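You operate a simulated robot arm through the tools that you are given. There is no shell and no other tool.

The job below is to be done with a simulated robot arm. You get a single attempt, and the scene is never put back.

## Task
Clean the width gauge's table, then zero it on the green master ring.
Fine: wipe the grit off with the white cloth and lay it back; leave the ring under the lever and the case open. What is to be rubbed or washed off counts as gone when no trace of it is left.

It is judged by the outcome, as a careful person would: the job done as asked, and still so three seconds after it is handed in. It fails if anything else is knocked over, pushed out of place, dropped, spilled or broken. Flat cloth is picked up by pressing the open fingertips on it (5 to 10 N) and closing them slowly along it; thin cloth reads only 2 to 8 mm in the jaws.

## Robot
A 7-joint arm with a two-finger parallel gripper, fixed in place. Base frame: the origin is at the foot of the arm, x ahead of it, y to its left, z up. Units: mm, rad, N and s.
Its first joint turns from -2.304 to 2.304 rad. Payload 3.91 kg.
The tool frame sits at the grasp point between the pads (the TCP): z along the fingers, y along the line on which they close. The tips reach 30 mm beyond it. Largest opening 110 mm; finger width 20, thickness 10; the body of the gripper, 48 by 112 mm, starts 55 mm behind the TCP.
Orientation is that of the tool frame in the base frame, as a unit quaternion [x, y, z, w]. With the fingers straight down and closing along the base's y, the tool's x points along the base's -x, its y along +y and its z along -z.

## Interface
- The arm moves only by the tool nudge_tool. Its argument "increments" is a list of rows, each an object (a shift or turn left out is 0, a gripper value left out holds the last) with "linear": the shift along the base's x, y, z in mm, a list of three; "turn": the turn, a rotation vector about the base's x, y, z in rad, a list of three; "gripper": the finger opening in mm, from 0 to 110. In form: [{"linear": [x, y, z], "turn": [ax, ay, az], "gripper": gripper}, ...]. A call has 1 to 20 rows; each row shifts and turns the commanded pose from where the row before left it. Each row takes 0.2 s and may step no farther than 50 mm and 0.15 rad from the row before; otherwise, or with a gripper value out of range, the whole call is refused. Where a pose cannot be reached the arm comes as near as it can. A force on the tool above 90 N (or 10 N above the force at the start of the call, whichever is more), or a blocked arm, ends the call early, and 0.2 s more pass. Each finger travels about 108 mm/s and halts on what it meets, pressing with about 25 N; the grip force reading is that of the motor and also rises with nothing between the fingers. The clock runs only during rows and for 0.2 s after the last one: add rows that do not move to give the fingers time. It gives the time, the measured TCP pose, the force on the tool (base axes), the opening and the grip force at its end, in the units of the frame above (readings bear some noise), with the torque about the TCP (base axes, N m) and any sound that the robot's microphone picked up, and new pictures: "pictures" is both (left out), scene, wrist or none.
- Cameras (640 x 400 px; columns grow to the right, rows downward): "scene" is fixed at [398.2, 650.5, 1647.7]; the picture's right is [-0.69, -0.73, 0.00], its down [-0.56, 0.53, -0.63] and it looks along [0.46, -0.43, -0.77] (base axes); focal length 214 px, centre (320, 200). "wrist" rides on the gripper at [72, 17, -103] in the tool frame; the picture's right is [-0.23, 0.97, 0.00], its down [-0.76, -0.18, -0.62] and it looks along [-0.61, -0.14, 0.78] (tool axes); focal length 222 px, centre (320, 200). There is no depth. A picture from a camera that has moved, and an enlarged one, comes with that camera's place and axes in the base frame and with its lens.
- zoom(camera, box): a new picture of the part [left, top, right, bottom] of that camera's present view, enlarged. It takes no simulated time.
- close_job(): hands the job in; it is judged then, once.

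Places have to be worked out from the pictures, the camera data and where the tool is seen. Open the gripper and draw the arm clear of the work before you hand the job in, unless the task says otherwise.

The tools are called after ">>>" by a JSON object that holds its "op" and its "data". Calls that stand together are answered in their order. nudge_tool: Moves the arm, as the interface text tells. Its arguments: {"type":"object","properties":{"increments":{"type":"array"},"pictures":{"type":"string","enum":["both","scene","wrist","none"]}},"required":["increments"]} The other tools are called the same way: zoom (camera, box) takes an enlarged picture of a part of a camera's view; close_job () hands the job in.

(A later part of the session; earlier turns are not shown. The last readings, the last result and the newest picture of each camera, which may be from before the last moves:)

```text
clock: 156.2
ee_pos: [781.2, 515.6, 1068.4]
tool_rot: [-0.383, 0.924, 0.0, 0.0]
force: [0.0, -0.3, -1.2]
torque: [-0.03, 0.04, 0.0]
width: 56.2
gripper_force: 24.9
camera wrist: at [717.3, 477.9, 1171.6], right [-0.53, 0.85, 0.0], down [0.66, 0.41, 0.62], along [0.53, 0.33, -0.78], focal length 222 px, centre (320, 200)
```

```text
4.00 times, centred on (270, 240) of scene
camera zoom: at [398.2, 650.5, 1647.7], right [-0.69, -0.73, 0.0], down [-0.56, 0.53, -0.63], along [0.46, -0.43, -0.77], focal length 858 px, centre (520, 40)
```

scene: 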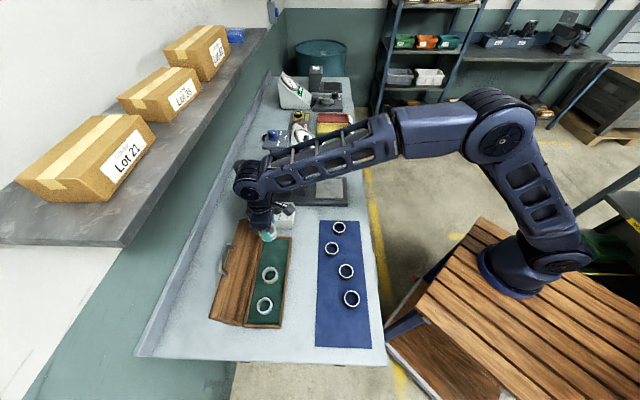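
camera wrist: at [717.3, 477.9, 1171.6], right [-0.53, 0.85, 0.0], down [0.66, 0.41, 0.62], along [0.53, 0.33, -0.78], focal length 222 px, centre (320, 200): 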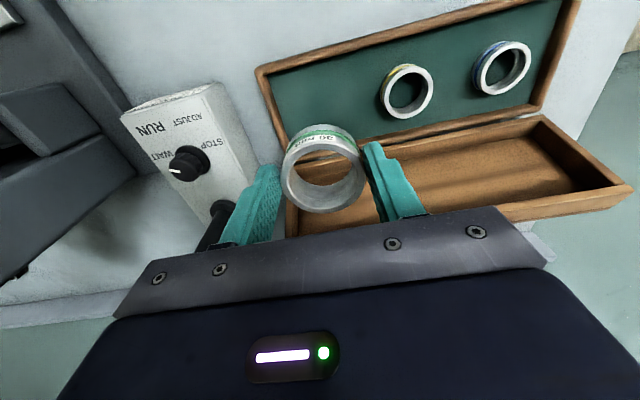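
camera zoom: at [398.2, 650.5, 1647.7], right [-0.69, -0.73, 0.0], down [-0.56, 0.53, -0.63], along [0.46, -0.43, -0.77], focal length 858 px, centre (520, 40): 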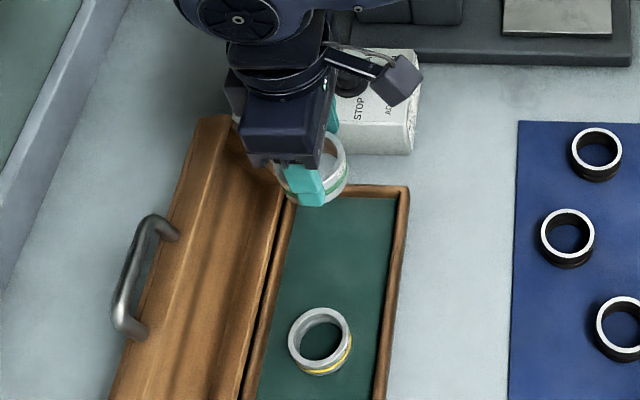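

Ring secure. I move toward the robot first (clear of the signal tower), then along the bench to above the gauge plate.

>>> {"op": "nudge_tool", "data": {"increments": [{"linear": [-28.3, -28.3, 4]}, {"linear": [-28.3, -28.3, 4]}, {"linear": [-28.3, -28.3, 0]}, {"linear": [-28.3, -28.3, 0]}, {"linear": [-28.3, -28.3, 0]}, {"linear": [31, -31, 0]}, {"linear": [31, -31, 0]}, {"linear": [31, -31, 0]}, {"linear": [31, -31, 0]}, {"linear": [31, -31, 0]}, {"linear": [31, -31, 0]}, {"linear": [31, -31, 0]}, {}, {}], "pictures": "both"}}

>>> {"op": "zoom", "data": {"camera": "wrist", "box": [200, 60, 440, 230]}}

```text
clock: 159.2
ee_pos: [853.7, 159.9, 1076.1]
tool_rot: [-0.383, 0.924, -0.001, 0.0]
force: [-0.1, 0.5, -0.8]
torque: [-0.03, -0.01, -0.01]
width: 56.5
gripper_force: 25.2
camera wrist: at [791.2, 120.7, 1179.2], right [-0.53, 0.85, 0.0], down [0.66, 0.41, 0.62], along [0.53, 0.33, -0.78], focal length 222 px, centre (320, 200)
```

scene: 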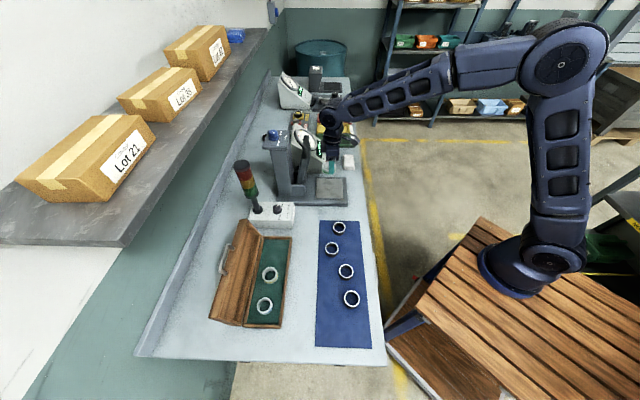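
wrist: 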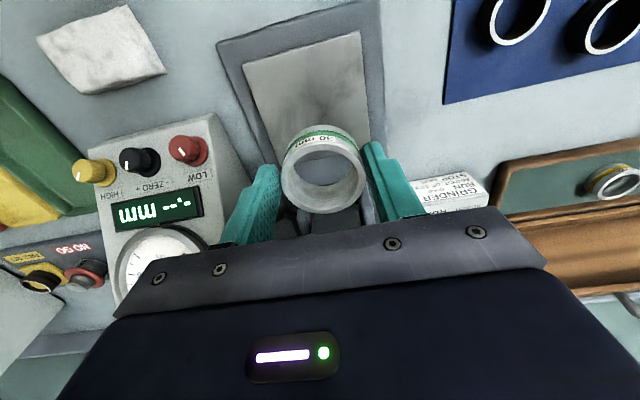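

```text
2.35 times, centred on (320, 145) of wrist
camera zoom: at [791.2, 120.7, 1179.2], right [-0.53, 0.85, 0.0], down [0.66, 0.41, 0.62], along [0.53, 0.33, -0.78], focal length 523 px, centre (320, 329)
```

zoom: 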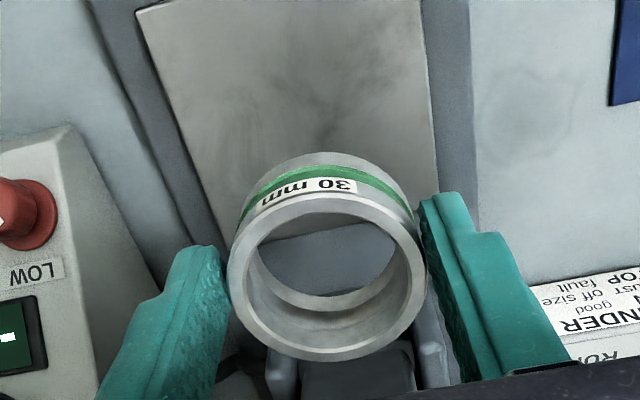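

Over the plate; I trim 6 mm along the bench and descend to just above the plate.

>>> {"op": "nudge_tool", "data": {"increments": [{"linear": [4.5, -4.5, -30]}, {"linear": [0, 0, -35]}, {"linear": [0, 0, -25]}, {"linear": [0, 0, -8]}, {}], "pictures": "both"}}

>>> {"op": "zoom", "data": {"camera": "wrist", "box": [200, 60, 440, 230]}}

>>> {"op": "zoom", "data": {"camera": "scene", "box": [290, 140, 370, 210]}}

```text
clock: 160.4
ee_pos: [858.8, 153.9, 978.2]
tool_rot: [-0.383, 0.924, 0.0, 0.0]
force: [-1.3, 0.0, -1.5]
torque: [-0.05, -0.01, 0.0]
width: 56.5
gripper_force: 24.9
camera wrist: at [796.3, 115.3, 1081.9], right [-0.53, 0.85, 0.0], down [0.66, 0.41, 0.62], along [0.53, 0.33, -0.78], focal length 222 px, centre (320, 200)
```

scene: 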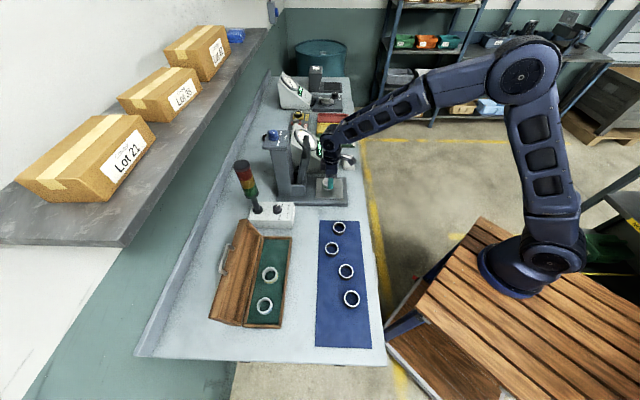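
wrist: 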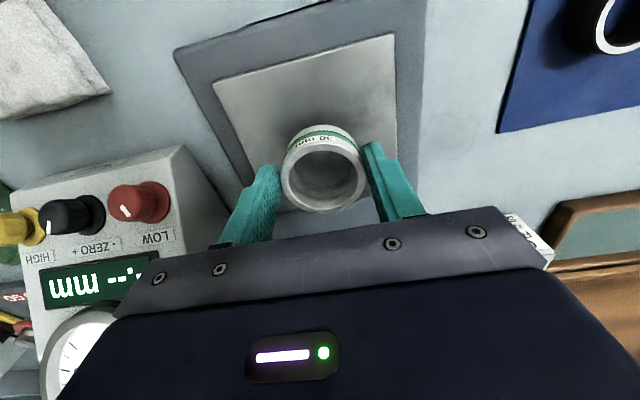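

```text
2.35 times, centred on (320, 145) of wrist
camera zoom: at [796.3, 115.3, 1081.9], right [-0.53, 0.85, 0.0], down [0.66, 0.41, 0.62], along [0.53, 0.33, -0.78], focal length 523 px, centre (320, 329)
```

zoom: 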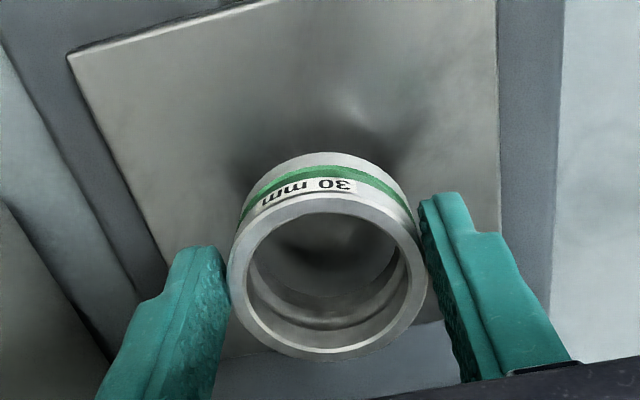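

```text
5.71 times, centred on (330, 175) of scene
camera zoom: at [398.2, 650.5, 1647.7], right [-0.69, -0.73, 0.0], down [-0.56, 0.53, -0.63], along [0.46, -0.43, -0.77], focal length 1226 px, centre (263, 343)
```

zoom: 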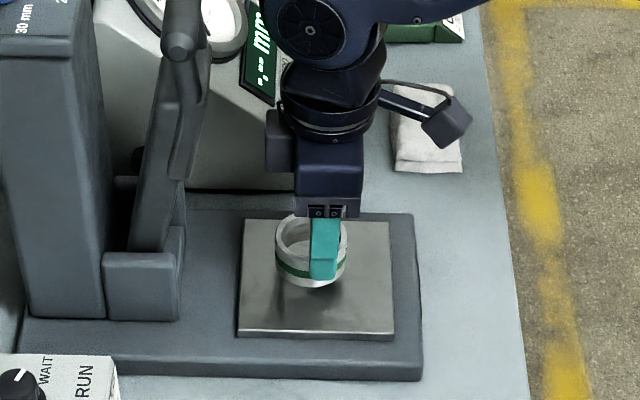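

Lowering slowly until the ring touches the plate.

>>> {"op": "nudge_tool", "data": {"increments": [{"linear": [0, 0, -4]}, {"linear": [0, 0, -3]}, {"linear": [0, 0, -2]}, {}], "pictures": "none"}}

```text
clock: 161.4
ee_pos: [859.4, 154.7, 970.5]
tool_rot: [-0.383, 0.924, 0.0, 0.0]
force: [-0.3, -0.3, -1.5]
torque: [-0.04, 0.01, -0.01]
width: 56.3
gripper_force: 25.0
```

>>> {"op": "nudge_tool", "data": {"increments": [{"linear": [0, 0, -2]}, {"linear": [0, 0, -1.5]}, {}], "pictures": "none"}}

```text
clock: 162.2
ee_pos: [860.2, 151.7, 965.3]
tool_rot: [-0.383, 0.924, 0.0, 0.0]
force: [0.0, -0.3, -1.6]
torque: [0.0, 0.03, -0.03]
width: 56.4
gripper_force: 25.3
```

>>> {"op": "nudge_tool", "data": {"increments": [{"linear": [0, 0, -1.5]}, {"linear": [0, 0, -1]}, {}], "pictures": "none"}}

```text
clock: 163.0
ee_pos: [860.7, 153.5, 964.3]
tool_rot: [-0.383, 0.924, 0.0, 0.0]
force: [0.1, 0.3, -2.2]
torque: [-0.05, 0.01, -0.02]
width: 56.4
gripper_force: 24.9
```

>>> {"op": "nudge_tool", "data": {"increments": [{"linear": [0, 0, -1]}, {"linear": [0, 0, -1]}, {}], "pictures": "wrist"}}

>>> {"op": "zoom", "data": {"camera": "wrist", "box": [220, 60, 420, 220]}}

```text
clock: 163.8
ee_pos: [860.0, 153.3, 963.0]
tool_rot: [-0.383, 0.924, -0.001, 0.001]
force: [1.9, -3.8, 22.4]
torque: [0.04, -0.16, 0.0]
width: 56.4
gripper_force: 24.8
camera wrist: at [796.9, 114.8, 1066.1], right [-0.53, 0.85, 0.0], down [0.66, 0.41, 0.63], along [0.53, 0.33, -0.78], focal length 222 px, centre (320, 200)
```

wrist: 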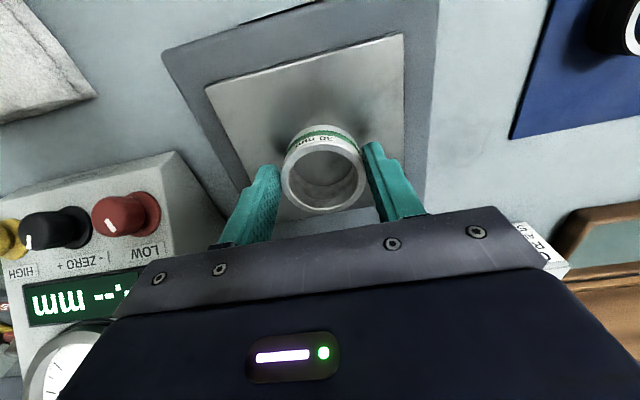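

```text
2.50 times, centred on (320, 140) of wrist
camera zoom: at [796.9, 114.8, 1066.1], right [-0.53, 0.85, 0.0], down [0.66, 0.41, 0.63], along [0.53, 0.33, -0.78], focal length 555 px, centre (320, 350)
```

zoom: 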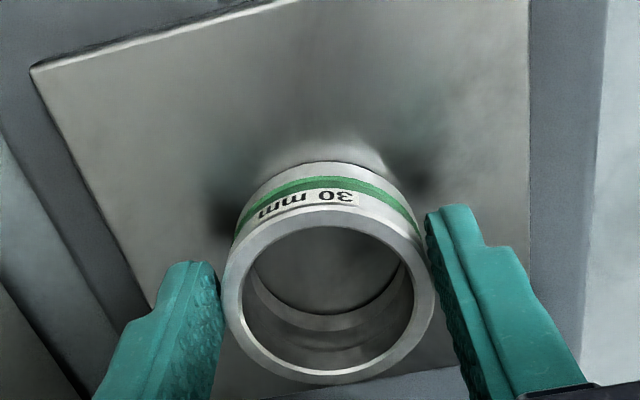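

The ring is down on the plate near its centre (n≈714, e1≈496). Relieve the press, open, and rise.

>>> {"op": "nudge_tool", "data": {"increments": [{"linear": [0, 0, 0.8]}, {"gripper": 58}, {"gripper": 62}, {"gripper": 70}, {"gripper": 76}, {}, {"linear": [0, 0, 15]}, {"linear": [0, 0, 35]}, {"linear": [0, 0, 45]}, {"linear": [0, 0, 45]}, {"linear": [0, 0, 45]}, {"linear": [0, 0, 45]}, {}], "pictures": "both"}}

>>> {"op": "zoom", "data": {"camera": "scene", "box": [290, 140, 370, 210]}}

```text
clock: 166.6
ee_pos: [859.6, 153.2, 1192.0]
tool_rot: [-0.382, 0.924, 0.0, 0.0]
force: [0.4, -0.5, 0.0]
torque: [-0.01, 0.0, 0.01]
width: 76.0
gripper_force: 0.0
camera wrist: at [797.8, 114.4, 1295.7], right [-0.53, 0.85, 0.0], down [0.66, 0.41, 0.62], along [0.53, 0.33, -0.78], focal length 222 px, centre (320, 200)
```

scene: 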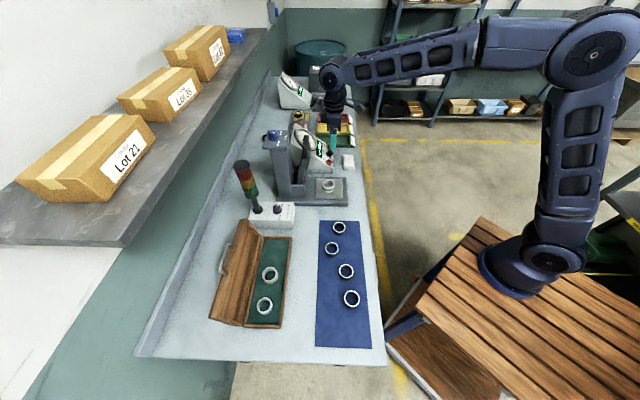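
wrist: 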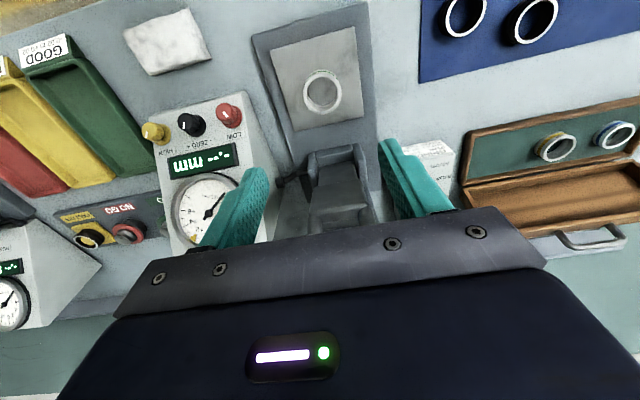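

```text
5.71 times, centred on (330, 175) of scene
camera zoom: at [398.2, 650.5, 1647.7], right [-0.69, -0.73, 0.0], down [-0.56, 0.53, -0.63], along [0.46, -0.43, -0.77], focal length 1226 px, centre (263, 343)
```

zoom: 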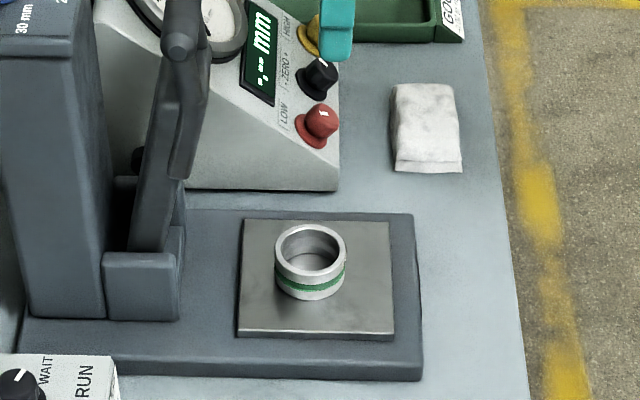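

Green ring sits on the clean plate. Now lower the lever: rise, yaw -90° and hover above the lever bar.

>>> {"op": "nudge_tool", "data": {"increments": [{"linear": [0, 0, 45]}, {"linear": [0, 0, 38], "gripper": 46}, {"linear": [5.9, 6.2, 0], "turn": [0, 0, -0.1428]}, {"linear": [5.9, 6.2, 0], "turn": [0, 0, -0.1428]}, {"linear": [5.9, 6.2, 0], "turn": [0, 0, -0.1428]}, {"linear": [5.9, 6.2, 0], "turn": [0, 0, -0.1428]}, {"linear": [5.9, 6.2, 0], "turn": [0, 0, -0.1428]}, {"linear": [5.9, 6.2, 0], "turn": [0, 0, -0.1428]}, {"linear": [5.9, 6.2, 0], "turn": [0, 0, -0.1428]}, {"linear": [5.9, 6.2, 0], "turn": [0, 0, -0.1428]}, {"linear": [5.9, 6.2, 0], "turn": [0, 0, -0.1428]}, {"linear": [5.9, 6.2, 0], "turn": [0, 0, -0.1428]}, {"linear": [5.9, 6.2, 0], "turn": [0, 0, -0.1428]}, {}], "pictures": "wrist"}}

>>> {"op": "zoom", "data": {"camera": "wrist", "box": [220, 20, 420, 220]}}

>>> {"op": "zoom", "data": {"camera": "wrist", "box": [350, 0, 520, 170]}}

```text
clock: 169.6
ee_pos: [925.6, 222.6, 1275.6]
tool_rot: [0.383, 0.924, 0.0, 0.0]
force: [-0.1, 0.1, 1.0]
torque: [0.01, 0.0, 0.02]
width: 46.1
gripper_force: 0.1
camera wrist: at [886.2, 286.0, 1378.0], right [0.85, 0.53, 0.0], down [0.41, -0.66, 0.62], along [0.33, -0.53, -0.78], focal length 222 px, centre (320, 200)
```

wrist: 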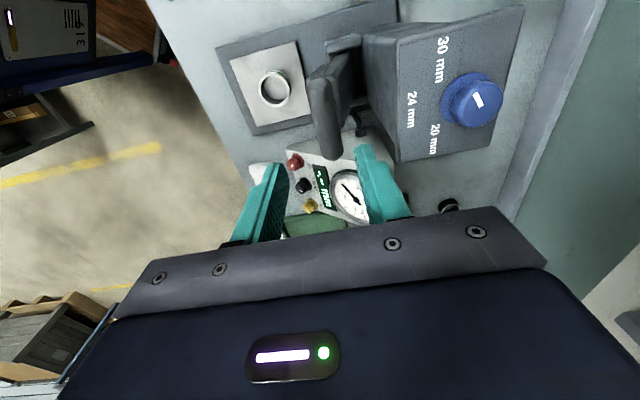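

```text
2.00 times, centred on (320, 120) of wrist
camera zoom: at [886.2, 286.0, 1378.0], right [0.85, 0.53, 0.0], down [0.41, -0.66, 0.62], along [0.33, -0.53, -0.78], focal length 444 px, centre (320, 360)
```

zoom: 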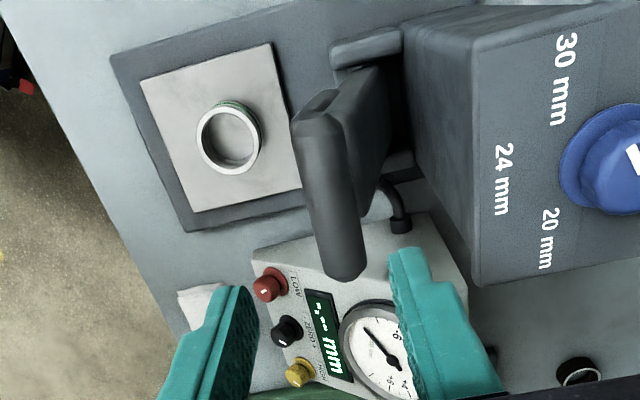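

```text
2.35 times, centred on (435, 85) of wrist
camera zoom: at [886.2, 286.0, 1378.0], right [0.85, 0.53, 0.0], down [0.41, -0.66, 0.62], along [0.33, -0.53, -0.78], focal length 523 px, centre (49, 471)
```

zoom: 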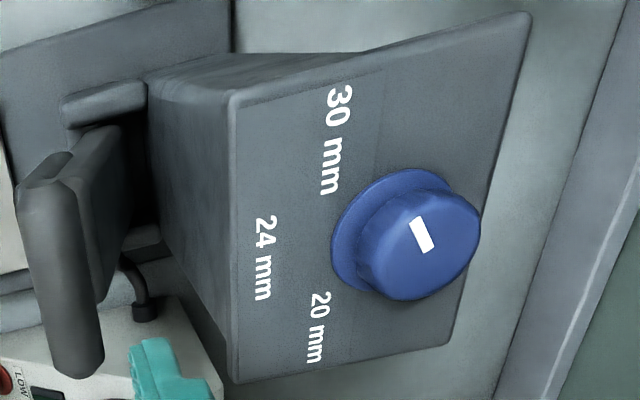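

The selector mark does point at 30 mm, matching the green master. The bar is at n≈816; I descend over it and grip.

>>> {"op": "nudge_tool", "data": {"increments": [{"linear": [2.8, 3.0, -20]}, {"linear": [0, 0, -30]}, {"linear": [0, 0, -25]}, {"linear": [0, 0, -20]}, {}, {"gripper": 34}, {"gripper": 26}, {"gripper": 18}, {"gripper": 14}, {}], "pictures": "wrist"}}

>>> {"op": "zoom", "data": {"camera": "wrist", "box": [220, 60, 420, 240]}}

```text
clock: 171.8
ee_pos: [926.8, 224.5, 1178.0]
tool_rot: [0.382, 0.924, 0.0, 0.0]
force: [-0.1, -0.2, -1.2]
torque: [-0.12, -0.03, 0.0]
width: 23.8
gripper_force: 45.0
camera wrist: at [888.6, 288.3, 1282.1], right [0.85, 0.53, 0.0], down [0.41, -0.66, 0.62], along [0.33, -0.53, -0.78], focal length 222 px, centre (320, 200)
```

wrist: 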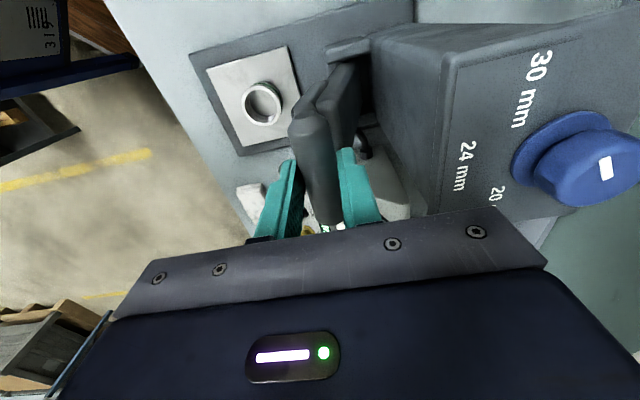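

```text
2.22 times, centred on (320, 150) of wrist
camera zoom: at [888.6, 288.3, 1282.1], right [0.85, 0.53, 0.0], down [0.41, -0.66, 0.62], along [0.33, -0.53, -0.78], focal length 494 px, centre (320, 311)
```

zoom: 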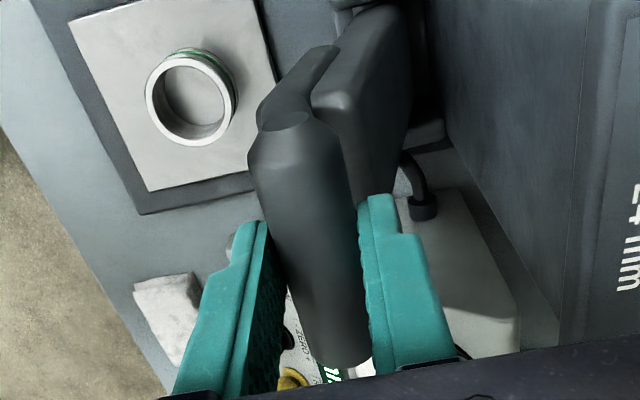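

Bar held (23.8 mm). Lowering the lever along the same arc in reverse, first to ~45°.

>>> {"op": "nudge_tool", "data": {"increments": [{"linear": [-6.33, -6.33, -2]}, {"linear": [-6.33, -6.33, -2]}, {"linear": [-6.15, -6.15, -2.75]}, {"linear": [-6.15, -6.15, -2.75]}, {"linear": [-6.0, -6.0, -3.5]}, {"linear": [-6.0, -6.0, -3.5]}, {"linear": [-5.73, -5.73, -4.2]}, {"linear": [-5.73, -5.73, -4.2]}, {"linear": [-5.48, -5.48, -4.95]}, {"linear": [-5.48, -5.48, -4.95]}, {"linear": [-5.13, -5.13, -5.55]}, {"linear": [-5.13, -5.13, -5.55]}, {"linear": [-4.77, -4.77, -6.2]}, {"linear": [-4.77, -4.77, -6.2]}, {}], "pictures": "wrist"}}

```text
clock: 175.0
ee_pos: [848.3, 145.9, 1123.1]
tool_rot: [0.383, 0.924, 0.0, 0.0]
force: [7.3, -7.1, -2.2]
torque: [-0.39, -0.61, -0.05]
width: 23.7
gripper_force: 44.7
camera wrist: at [808.7, 208.9, 1226.1], right [0.85, 0.53, 0.0], down [0.41, -0.66, 0.62], along [0.33, -0.53, -0.78], focal length 222 px, centre (320, 200)
```

wrist: 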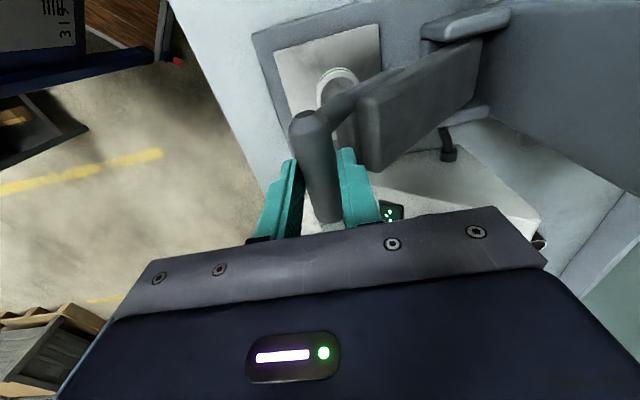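

On track. Continue down to ~17°.

>>> {"op": "nudge_tool", "data": {"increments": [{"linear": [-4.38, -4.38, -6.75]}, {"linear": [-4.38, -4.38, -6.75]}, {"linear": [-3.92, -3.92, -7.25]}, {"linear": [-3.92, -3.92, -7.25]}, {"linear": [-3.5, -3.5, -7.75]}, {"linear": [-3.5, -3.5, -7.75]}, {"linear": [-2.97, -2.97, -8.1]}, {"linear": [-2.97, -2.97, -8.1]}, {"linear": [-2.47, -2.47, -8.5]}, {"linear": [-2.47, -2.47, -8.5]}, {"linear": [-1.94, -1.94, -8.7]}, {}], "pictures": "both"}}

>>> {"op": "zoom", "data": {"camera": "scene", "box": [280, 130, 370, 210]}}

```text
clock: 177.6
ee_pos: [811.5, 109.5, 1037.0]
tool_rot: [0.383, 0.924, 0.0, 0.0]
force: [-13.1, -5.0, 1.9]
torque: [-0.63, -0.22, -0.03]
width: 23.6
gripper_force: 45.2
camera wrist: at [773.0, 173.0, 1140.5], right [0.85, 0.53, 0.0], down [0.41, -0.66, 0.62], along [0.33, -0.53, -0.78], focal length 222 px, centre (320, 200)
```

scene: 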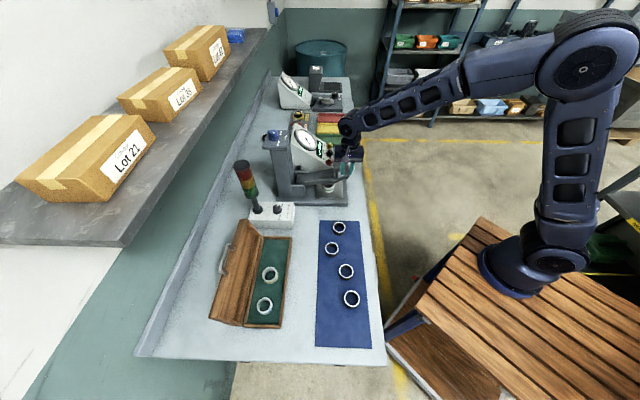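
wrist: 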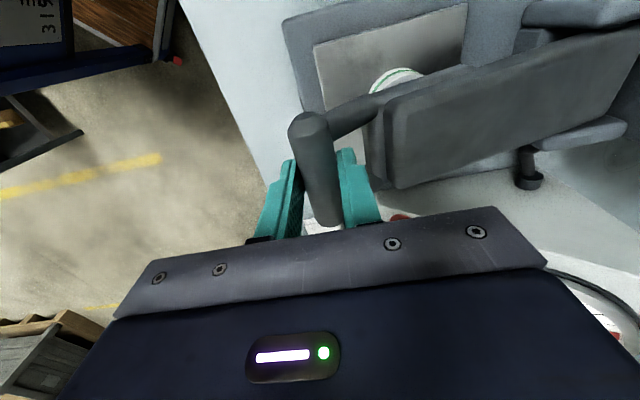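

```text
5.00 times, centred on (325, 170) of scene
camera zoom: at [398.2, 650.5, 1647.7], right [-0.69, -0.73, 0.0], down [-0.56, 0.53, -0.63], along [0.46, -0.43, -0.77], focal length 1072 px, centre (295, 350)
```

zoom: 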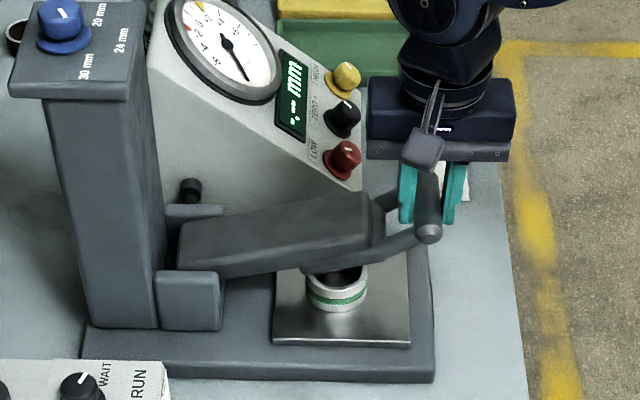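

Lever close above the ring. Smaller steps now, with force checks.

>>> {"op": "nudge_tool", "data": {"increments": [{"linear": [-1.7, -1.7, -8.7]}, {"linear": [-0.75, -0.75, -4.4]}, {"linear": [-0.7, -0.7, -4.5]}, {}], "pictures": "none"}}

>>> {"op": "zoom", "data": {"camera": "scene", "box": [290, 120, 370, 200]}}

```text
clock: 178.6
ee_pos: [808.6, 105.4, 1018.9]
tool_rot: [0.383, 0.924, -0.001, -0.001]
force: [-20.2, -9.2, 3.2]
torque: [-0.03, 0.54, -0.02]
width: 23.6
gripper_force: 45.1
```

```text
5.00 times, centred on (330, 160) of scene
camera zoom: at [398.2, 650.5, 1647.7], right [-0.69, -0.73, 0.0], down [-0.56, 0.53, -0.63], along [0.46, -0.43, -0.77], focal length 1072 px, centre (270, 400)
```

zoom: 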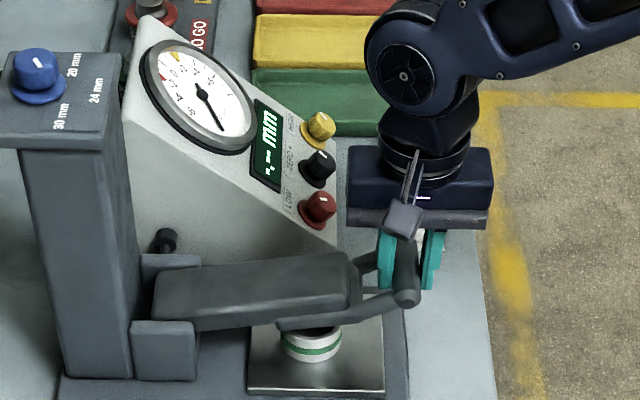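

>>> {"op": "nudge_tool", "data": {"increments": [{"linear": [-0.8, -0.8, -3]}, {"linear": [-0.4, -0.4, -3]}, {"linear": [-0.4, -0.4, -3]}, {}], "pictures": "none"}}

>>> {"op": "zoom", "data": {"camera": "scene", "box": [290, 120, 370, 200]}}

```text
clock: 179.6
ee_pos: [806.6, 104.3, 1010.6]
tool_rot: [0.383, 0.924, 0.0, 0.0]
force: [-5.2, -2.5, -0.3]
torque: [-0.02, -0.31, -0.01]
width: 23.5
gripper_force: 45.5
```

```text
5.00 times, centred on (330, 160) of scene
camera zoom: at [398.2, 650.5, 1647.7], right [-0.69, -0.73, 0.0], down [-0.56, 0.53, -0.63], along [0.46, -0.43, -0.77], focal length 1072 px, centre (270, 400)
```

zoom: 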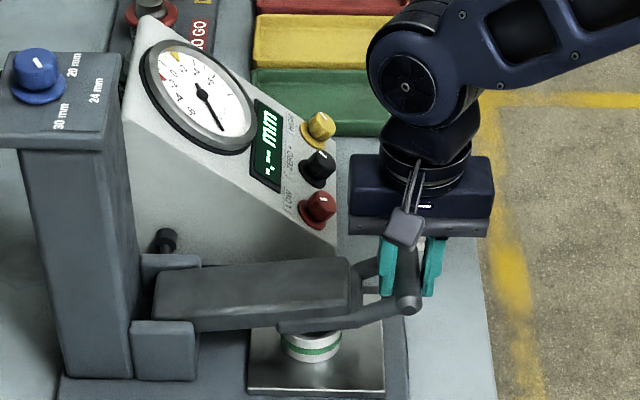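

>>> {"op": "nudge_tool", "data": {"increments": [{"linear": [-0.35, -0.35, -3]}, {"linear": [-0.3, -0.3, -3]}, {"linear": [-0.3, -0.3, -2]}, {}], "pictures": "none"}}

>>> {"op": "zoom", "data": {"camera": "scene", "box": [290, 120, 370, 200]}}

```text
clock: 180.6
ee_pos: [806.0, 103.5, 1001.2]
tool_rot: [0.383, 0.924, 0.0, 0.0]
force: [-4.8, -8.1, 0.5]
torque: [-0.05, -0.14, -0.06]
width: 23.6
gripper_force: 44.9
```

```text
5.00 times, centred on (330, 160) of scene
camera zoom: at [398.2, 650.5, 1647.7], right [-0.69, -0.73, 0.0], down [-0.56, 0.53, -0.63], along [0.46, -0.43, -0.77], focal length 1072 px, centre (270, 400)
```

zoom: 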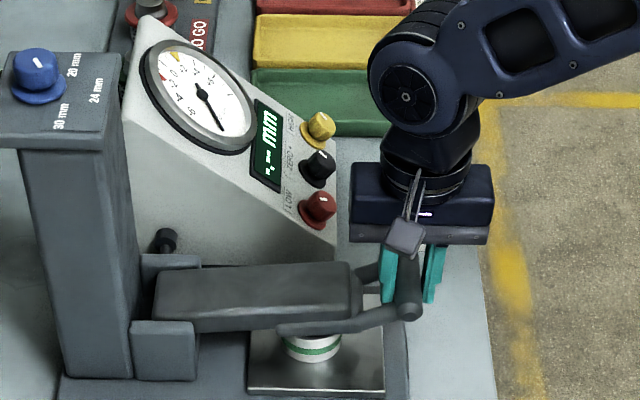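

>>> {"op": "nudge_tool", "data": {"increments": [{"linear": [-0.2, -0.2, -2]}, {"linear": [-0.2, -0.2, -2]}, {"linear": [-0.2, -0.2, -2]}, {}], "pictures": "none"}}

>>> {"op": "zoom", "data": {"camera": "scene", "box": [290, 120, 370, 200]}}

```text
clock: 181.6
ee_pos: [805.0, 102.6, 996.1]
tool_rot: [0.383, 0.924, 0.0, 0.0]
force: [-7.6, -7.2, -1.0]
torque: [-0.04, 0.05, -0.07]
width: 23.8
gripper_force: 45.3
```

```text
5.00 times, centred on (330, 160) of scene
camera zoom: at [398.2, 650.5, 1647.7], right [-0.69, -0.73, 0.0], down [-0.56, 0.53, -0.63], along [0.46, -0.43, -0.77], focal length 1072 px, centre (270, 400)
```

zoom: 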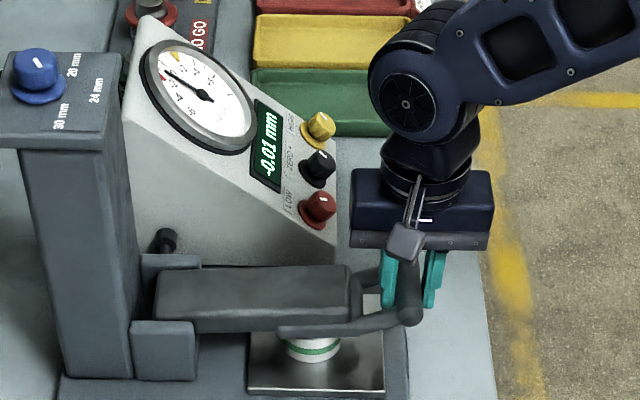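

The gauge now reads -0.01 mm: lever is on (or at) the ring. One more millimetre to be sure of contact.

>>> {"op": "nudge_tool", "data": {"increments": [{"linear": [-0.1, -0.1, -1]}, {"linear": [-0.1, -0.1, -1]}, {}], "pictures": "none"}}

>>> {"op": "zoom", "data": {"camera": "scene", "box": [294, 125, 334, 165]}}

```text
clock: 182.4
ee_pos: [804.7, 102.5, 993.7]
tool_rot: [0.382, 0.924, 0.0, 0.001]
force: [-6.5, -6.6, -0.3]
torque: [-0.19, -0.16, -0.02]
width: 23.5
gripper_force: 44.9
```

```text
10.00 times, centred on (314, 145) of scene
camera zoom: at [398.2, 650.5, 1647.7], right [-0.69, -0.73, 0.0], down [-0.56, 0.53, -0.63], along [0.46, -0.43, -0.77], focal length 2145 px, centre (380, 750)
```

zoom: 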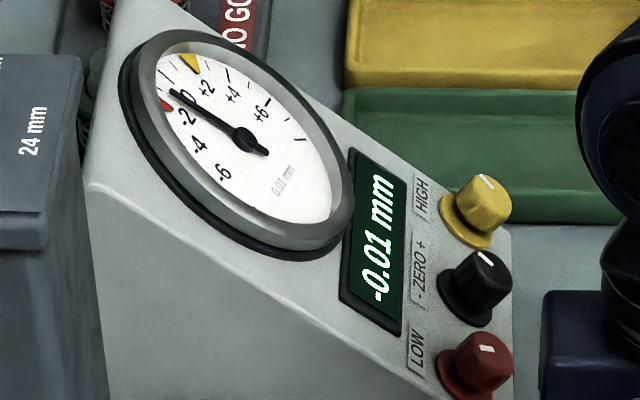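

Reading is steady at -0.01 while the lever still moves a little; I keep lowering until I feel it rest on the ring.

>>> {"op": "nudge_tool", "data": {"increments": [{"linear": [-0.1, -0.1, -1]}, {"linear": [-0.1, -0.1, -1]}, {}], "pictures": "none"}}

>>> {"op": "nudge_tool", "data": {"increments": [{"linear": [-0.1, -0.1, -1]}, {}], "pictures": "none"}}

>>> {"op": "zoom", "data": {"camera": "scene", "box": [290, 120, 370, 200]}}

```text
clock: 183.2
ee_pos: [804.8, 103.3, 991.5]
tool_rot: [0.383, 0.924, 0.0, 0.001]
force: [-13.2, -8.1, 0.9]
torque: [-0.36, -0.11, 0.0]
width: 23.5
gripper_force: 44.6
```

```text
clock: 183.8
ee_pos: [805.9, 102.0, 992.5]
tool_rot: [0.383, 0.924, 0.002, 0.001]
force: [-7.4, -7.3, 14.4]
torque: [0.65, 0.72, -0.06]
width: 23.4
gripper_force: 45.8
```

```text
5.00 times, centred on (330, 160) of scene
camera zoom: at [398.2, 650.5, 1647.7], right [-0.69, -0.73, 0.0], down [-0.56, 0.53, -0.63], along [0.46, -0.43, -0.77], focal length 1072 px, centre (270, 400)
```

zoom: 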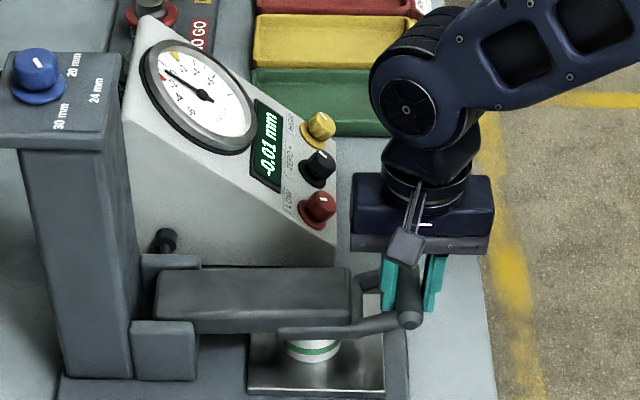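

Lever rests on the ring (14 N felt). I ease off, open, and rise straight up.

>>> {"op": "nudge_tool", "data": {"increments": [{"linear": [0, 0, 0.8]}, {"gripper": 28}, {"gripper": 36}, {}, {"linear": [0, 0, 20]}, {"linear": [0, 0, 30]}, {"linear": [0, 0, 40]}, {"linear": [0, 0, 45]}, {}], "pictures": "both"}}

>>> {"op": "zoom", "data": {"camera": "scene", "box": [290, 120, 370, 200]}}

>>> {"op": "zoom", "data": {"camera": "wrist", "box": [340, 100, 560, 240]}}

```text
clock: 185.8
ee_pos: [804.8, 102.1, 1123.4]
tool_rot: [0.383, 0.924, 0.001, 0.0]
force: [0.2, 1.3, -0.3]
torque: [-0.03, 0.01, -0.02]
width: 36.2
gripper_force: 0.0
camera wrist: at [766.7, 167.2, 1227.4], right [0.85, 0.53, 0.0], down [0.41, -0.66, 0.62], along [0.33, -0.53, -0.78], focal length 222 px, centre (320, 200)
```

scene: 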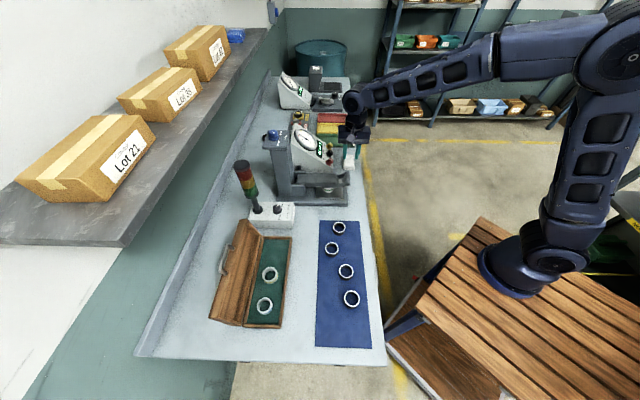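
wrist: 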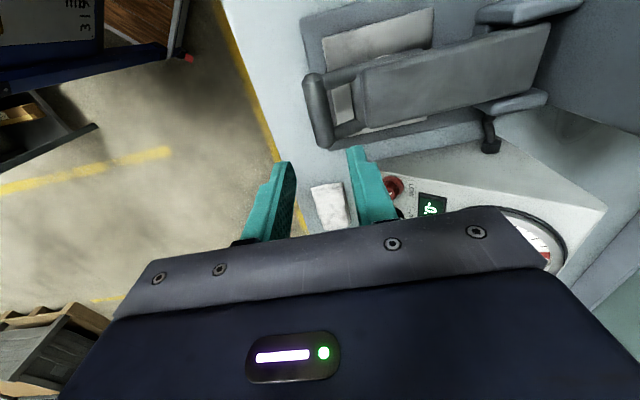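

```text
5.00 times, centred on (330, 160) of scene
camera zoom: at [398.2, 650.5, 1647.7], right [-0.69, -0.73, 0.0], down [-0.56, 0.53, -0.63], along [0.46, -0.43, -0.77], focal length 1072 px, centre (270, 400)
```

zoom: 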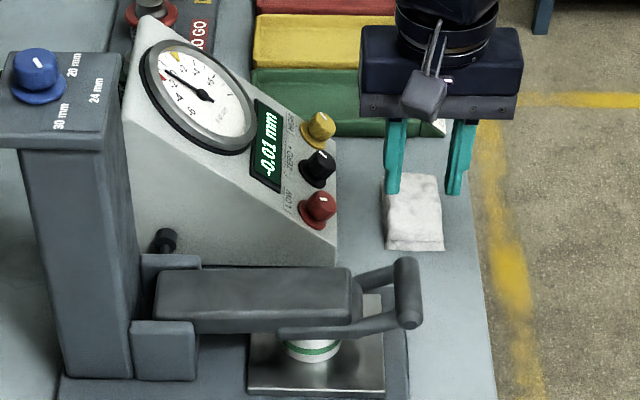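

```text
2.86 times, centred on (450, 170) of wrist
camera zoom: at [766.7, 167.2, 1227.4], right [0.85, 0.53, 0.0], down [0.41, -0.66, 0.62], along [0.33, -0.53, -0.78], focal length 635 px, centre (-51, 286)
```

zoom: 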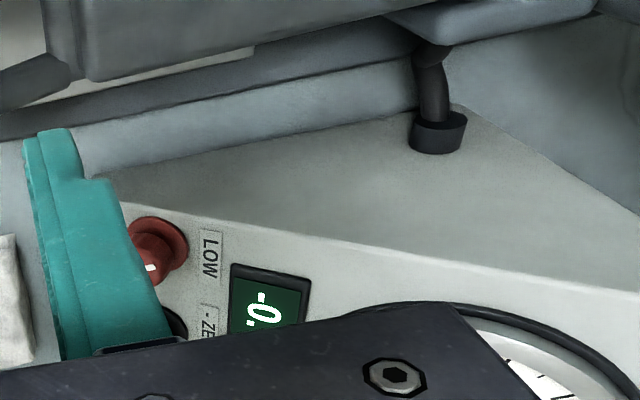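

Display reads -0.01 mm with the lever resting on the 30 mm ring, so the zero needs trimming up slightly. The zero knob's top is at about (1012,6.6,949), on a panel sloping ~54°. I'll retreat to in front of the dial box, yaw back and pitch the tool to point along the knob's axis.

>>> {"op": "nudge_tool", "data": {"increments": [{"linear": [8.54, -19, 2.5], "turn": [0, 0, 0.1428]}, {"linear": [8.54, -19, 2.5], "turn": [0, 0, 0.1428]}, {"linear": [8.54, -19, 2.5], "turn": [0, 0, 0.1428]}, {"linear": [8.54, -19, 2.5], "turn": [0, 0, 0.1428]}, {"linear": [8.54, -19, 2.5], "turn": [0, 0, 0.1428]}, {"linear": [8.54, -19, 2.5], "turn": [0, 0, 0.1428]}, {"linear": [8.54, -19, 2.5], "turn": [0, 0, 0.1428]}, {"linear": [8.54, -19, 2.5], "turn": [0, 0, 0.1428]}, {"linear": [8.54, -19, 2.5], "turn": [0, 0, 0.1428]}, {"linear": [8.54, -19, 2.5], "turn": [0, 0, 0.1428]}, {"linear": [8.54, -19, 2.5], "turn": [0, 0, 0.1428]}, {}], "pictures": "wrist"}}

>>> {"op": "nudge_tool", "data": {"increments": [{"turn": [0.0952, -0.0952, 0]}, {"turn": [0.0952, -0.0952, 0]}, {"turn": [0.0952, -0.0952, 0]}, {"turn": [0.0952, -0.0952, 0]}, {"turn": [0.0952, -0.0952, 0]}, {"turn": [0.0952, -0.0952, 0]}, {"turn": [0.0952, -0.0952, 0]}, {}], "pictures": "both"}}

```text
clock: 188.4
ee_pos: [897.1, -107.9, 1153.7]
tool_rot: [-0.383, 0.924, 0.001, 0.0]
force: [-0.3, 0.8, -0.1]
torque: [0.02, 0.0, -0.02]
width: 36.1
gripper_force: 0.0
camera wrist: at [834.5, -146.3, 1257.7], right [-0.53, 0.85, 0.0], down [0.66, 0.41, 0.62], along [0.53, 0.33, -0.78], focal length 222 px, centre (320, 200)
```

wrist: 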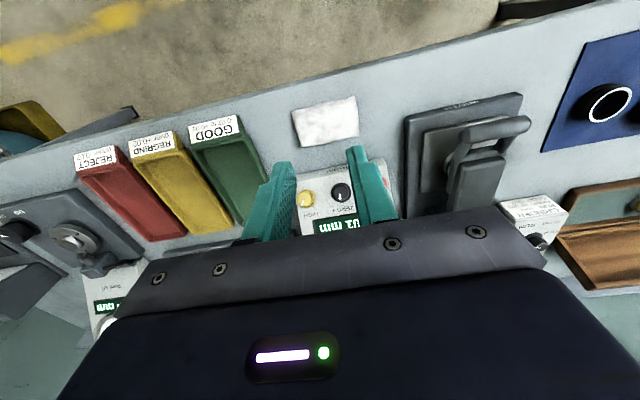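

```text
clock: 190.2
ee_pos: [897.7, -106.7, 1154.8]
tool_rot: [-0.341, 0.823, 0.174, 0.42]
force: [0.0, 0.7, 0.6]
torque: [-0.01, -0.02, -0.01]
width: 36.1
gripper_force: 0.1
camera wrist: at [797.2, -183.4, 1156.4], right [-0.59, 0.78, 0.18], down [0.09, -0.17, 0.98], along [0.8, 0.6, 0.03], focal length 222 px, centre (320, 200)
```

scene: 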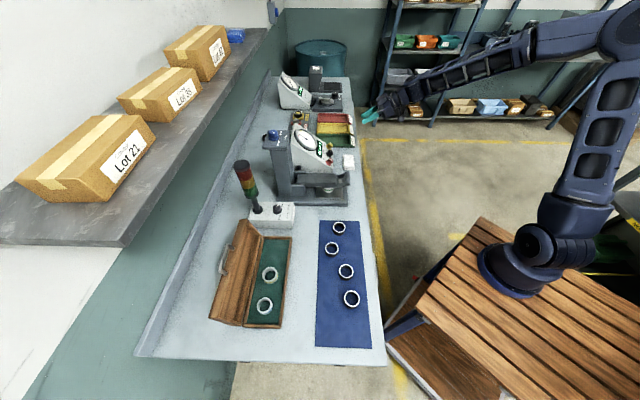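
wrist: 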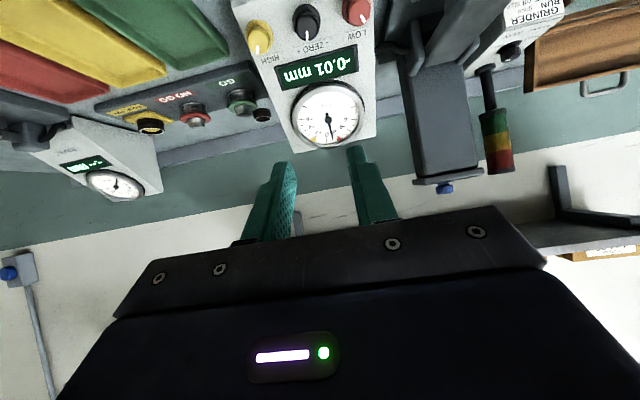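

The panel actually slopes ~37° (from its corner positions), so the knob axis is tilted 37° from vertical. I unwind the pitch to 0.64 rad and move to a pre-approach 60 mm in front of the knob.

>>> {"op": "nudge_tool", "data": {"increments": [{"turn": [-0.1056, 0.1056, 0]}, {"turn": [-0.1056, 0.1056, 0]}, {"linear": [16.4, 16.2, -29]}, {"linear": [16.4, 16.2, -29]}, {"linear": [16.4, 16.2, -29]}, {"linear": [16.4, 16.2, -29]}, {"linear": [16.3, 16.0, -28.8]}, {}], "pictures": "both"}}

>>> {"op": "zoom", "data": {"camera": "wrist", "box": [200, 20, 440, 220]}}

>>> {"op": "zoom", "data": {"camera": "scene", "box": [300, 120, 380, 190]}}

```text
clock: 192.0
ee_pos: [981.0, -24.3, 1009.3]
tool_rot: [-0.363, 0.877, 0.121, 0.292]
force: [0.3, -0.9, -0.4]
torque: [0.01, 0.01, 0.02]
width: 36.1
gripper_force: 0.0
camera wrist: at [883.8, -96.4, 1048.7], right [-0.56, 0.82, 0.14], down [0.29, 0.04, 0.96], along [0.78, 0.57, -0.26], focal length 222 px, centre (320, 200)
```

scene: 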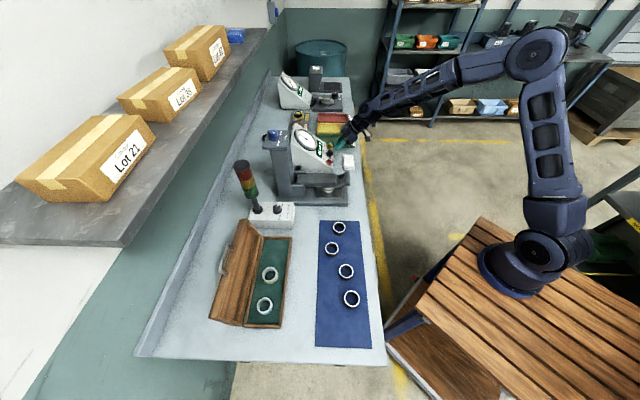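
wrist: 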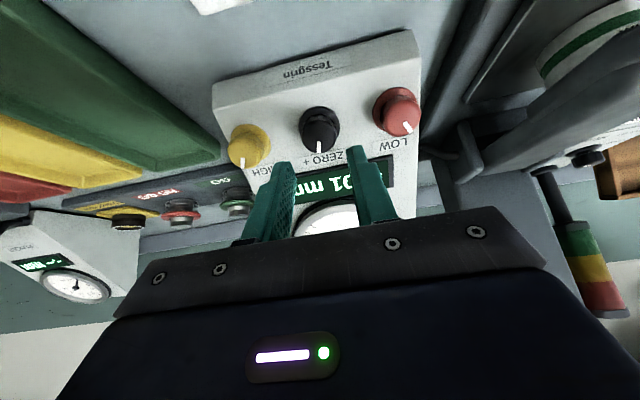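

```text
2.00 times, centred on (320, 120) of wrist
camera zoom: at [883.8, -96.4, 1048.7], right [-0.56, 0.82, 0.14], down [0.29, 0.04, 0.96], along [0.78, 0.57, -0.26], focal length 444 px, centre (320, 360)
```

zoom: 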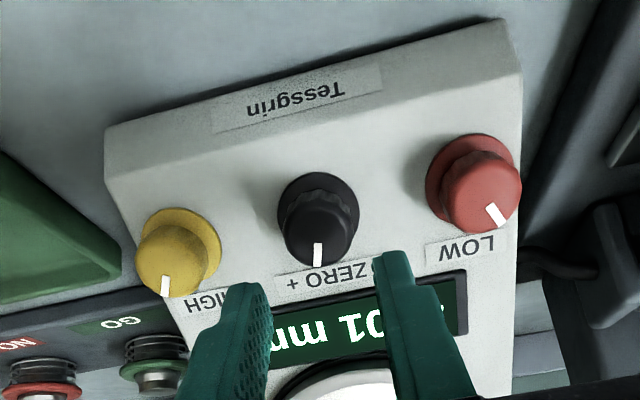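

```text
5.71 times, centred on (340, 155) of scene
camera zoom: at [398.2, 650.5, 1647.7], right [-0.69, -0.73, 0.0], down [-0.56, 0.53, -0.63], along [0.46, -0.43, -0.77], focal length 1226 px, centre (206, 457)
```

zoom: 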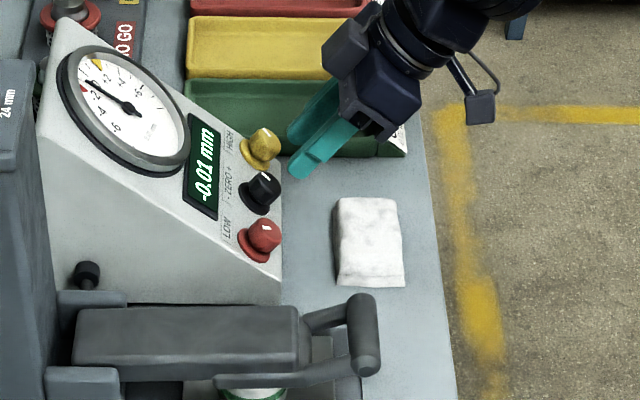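

Aligned with the knob axis (knob projects straight ahead of the fingertips). Approaching 35 mm along the axis, then re-check.

>>> {"op": "nudge_tool", "data": {"increments": [{"linear": [5, 5, -10]}, {"linear": [5, 5, -10]}, {"linear": [4.5, 4.5, -8.5]}, {}], "pictures": "both"}}

>>> {"op": "zoom", "data": {"camera": "wrist", "box": [220, 60, 420, 220]}}

>>> {"op": "zoom", "data": {"camera": "scene", "box": [315, 130, 371, 180]}}

```text
clock: 193.0
ee_pos: [994.6, -11.5, 982.4]
tool_rot: [-0.363, 0.876, 0.121, 0.292]
force: [-0.4, 0.0, 0.1]
torque: [0.01, -0.02, 0.05]
width: 36.2
gripper_force: 0.0
camera wrist: at [898.5, -83.3, 1020.9], right [-0.56, 0.82, 0.14], down [0.29, 0.04, 0.96], along [0.78, 0.57, -0.26], focal length 222 px, centre (320, 200)
```

scene: 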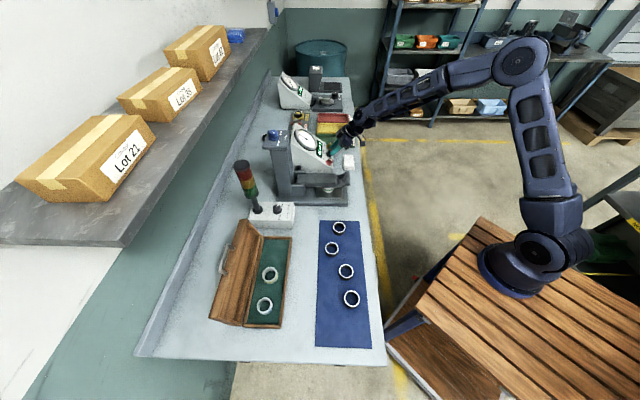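
wrist: 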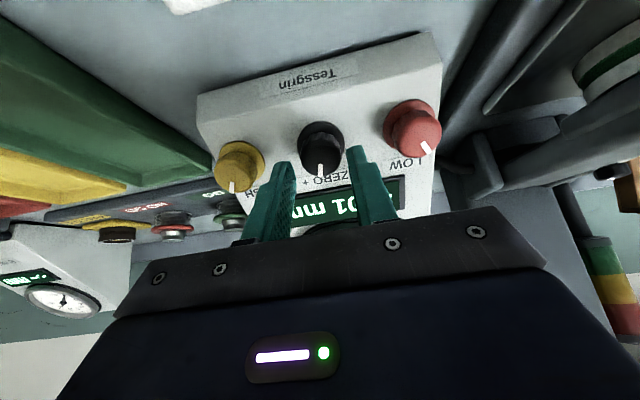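

```text
2.50 times, centred on (320, 140) of wrist
camera zoom: at [898.5, -83.3, 1020.9], right [-0.56, 0.82, 0.14], down [0.29, 0.04, 0.96], along [0.78, 0.57, -0.26], focal length 555 px, centre (320, 350)
```

zoom: 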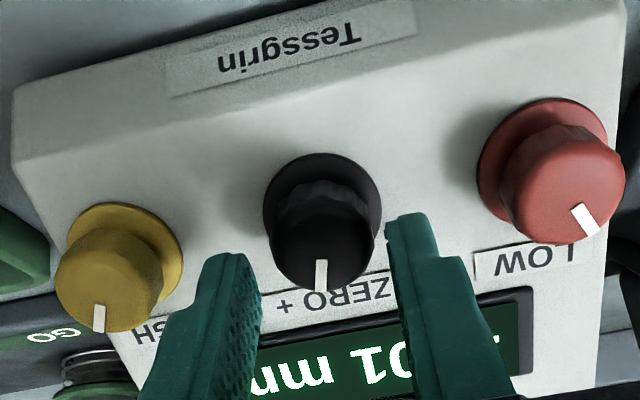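

```text
8.00 times, centred on (343, 155) of scene
camera zoom: at [398.2, 650.5, 1647.7], right [-0.69, -0.73, 0.0], down [-0.56, 0.53, -0.63], along [0.46, -0.43, -0.77], focal length 1716 px, centre (136, 560)
```

zoom: 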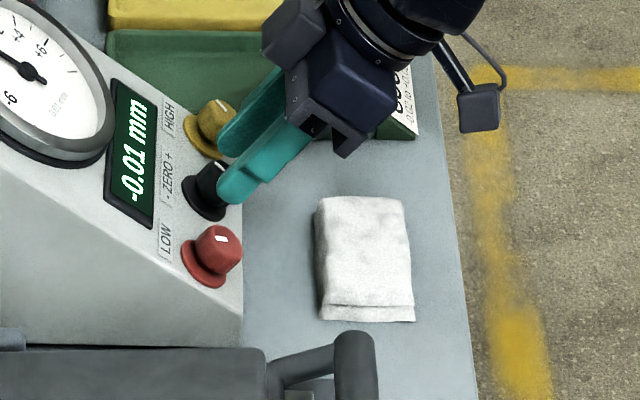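

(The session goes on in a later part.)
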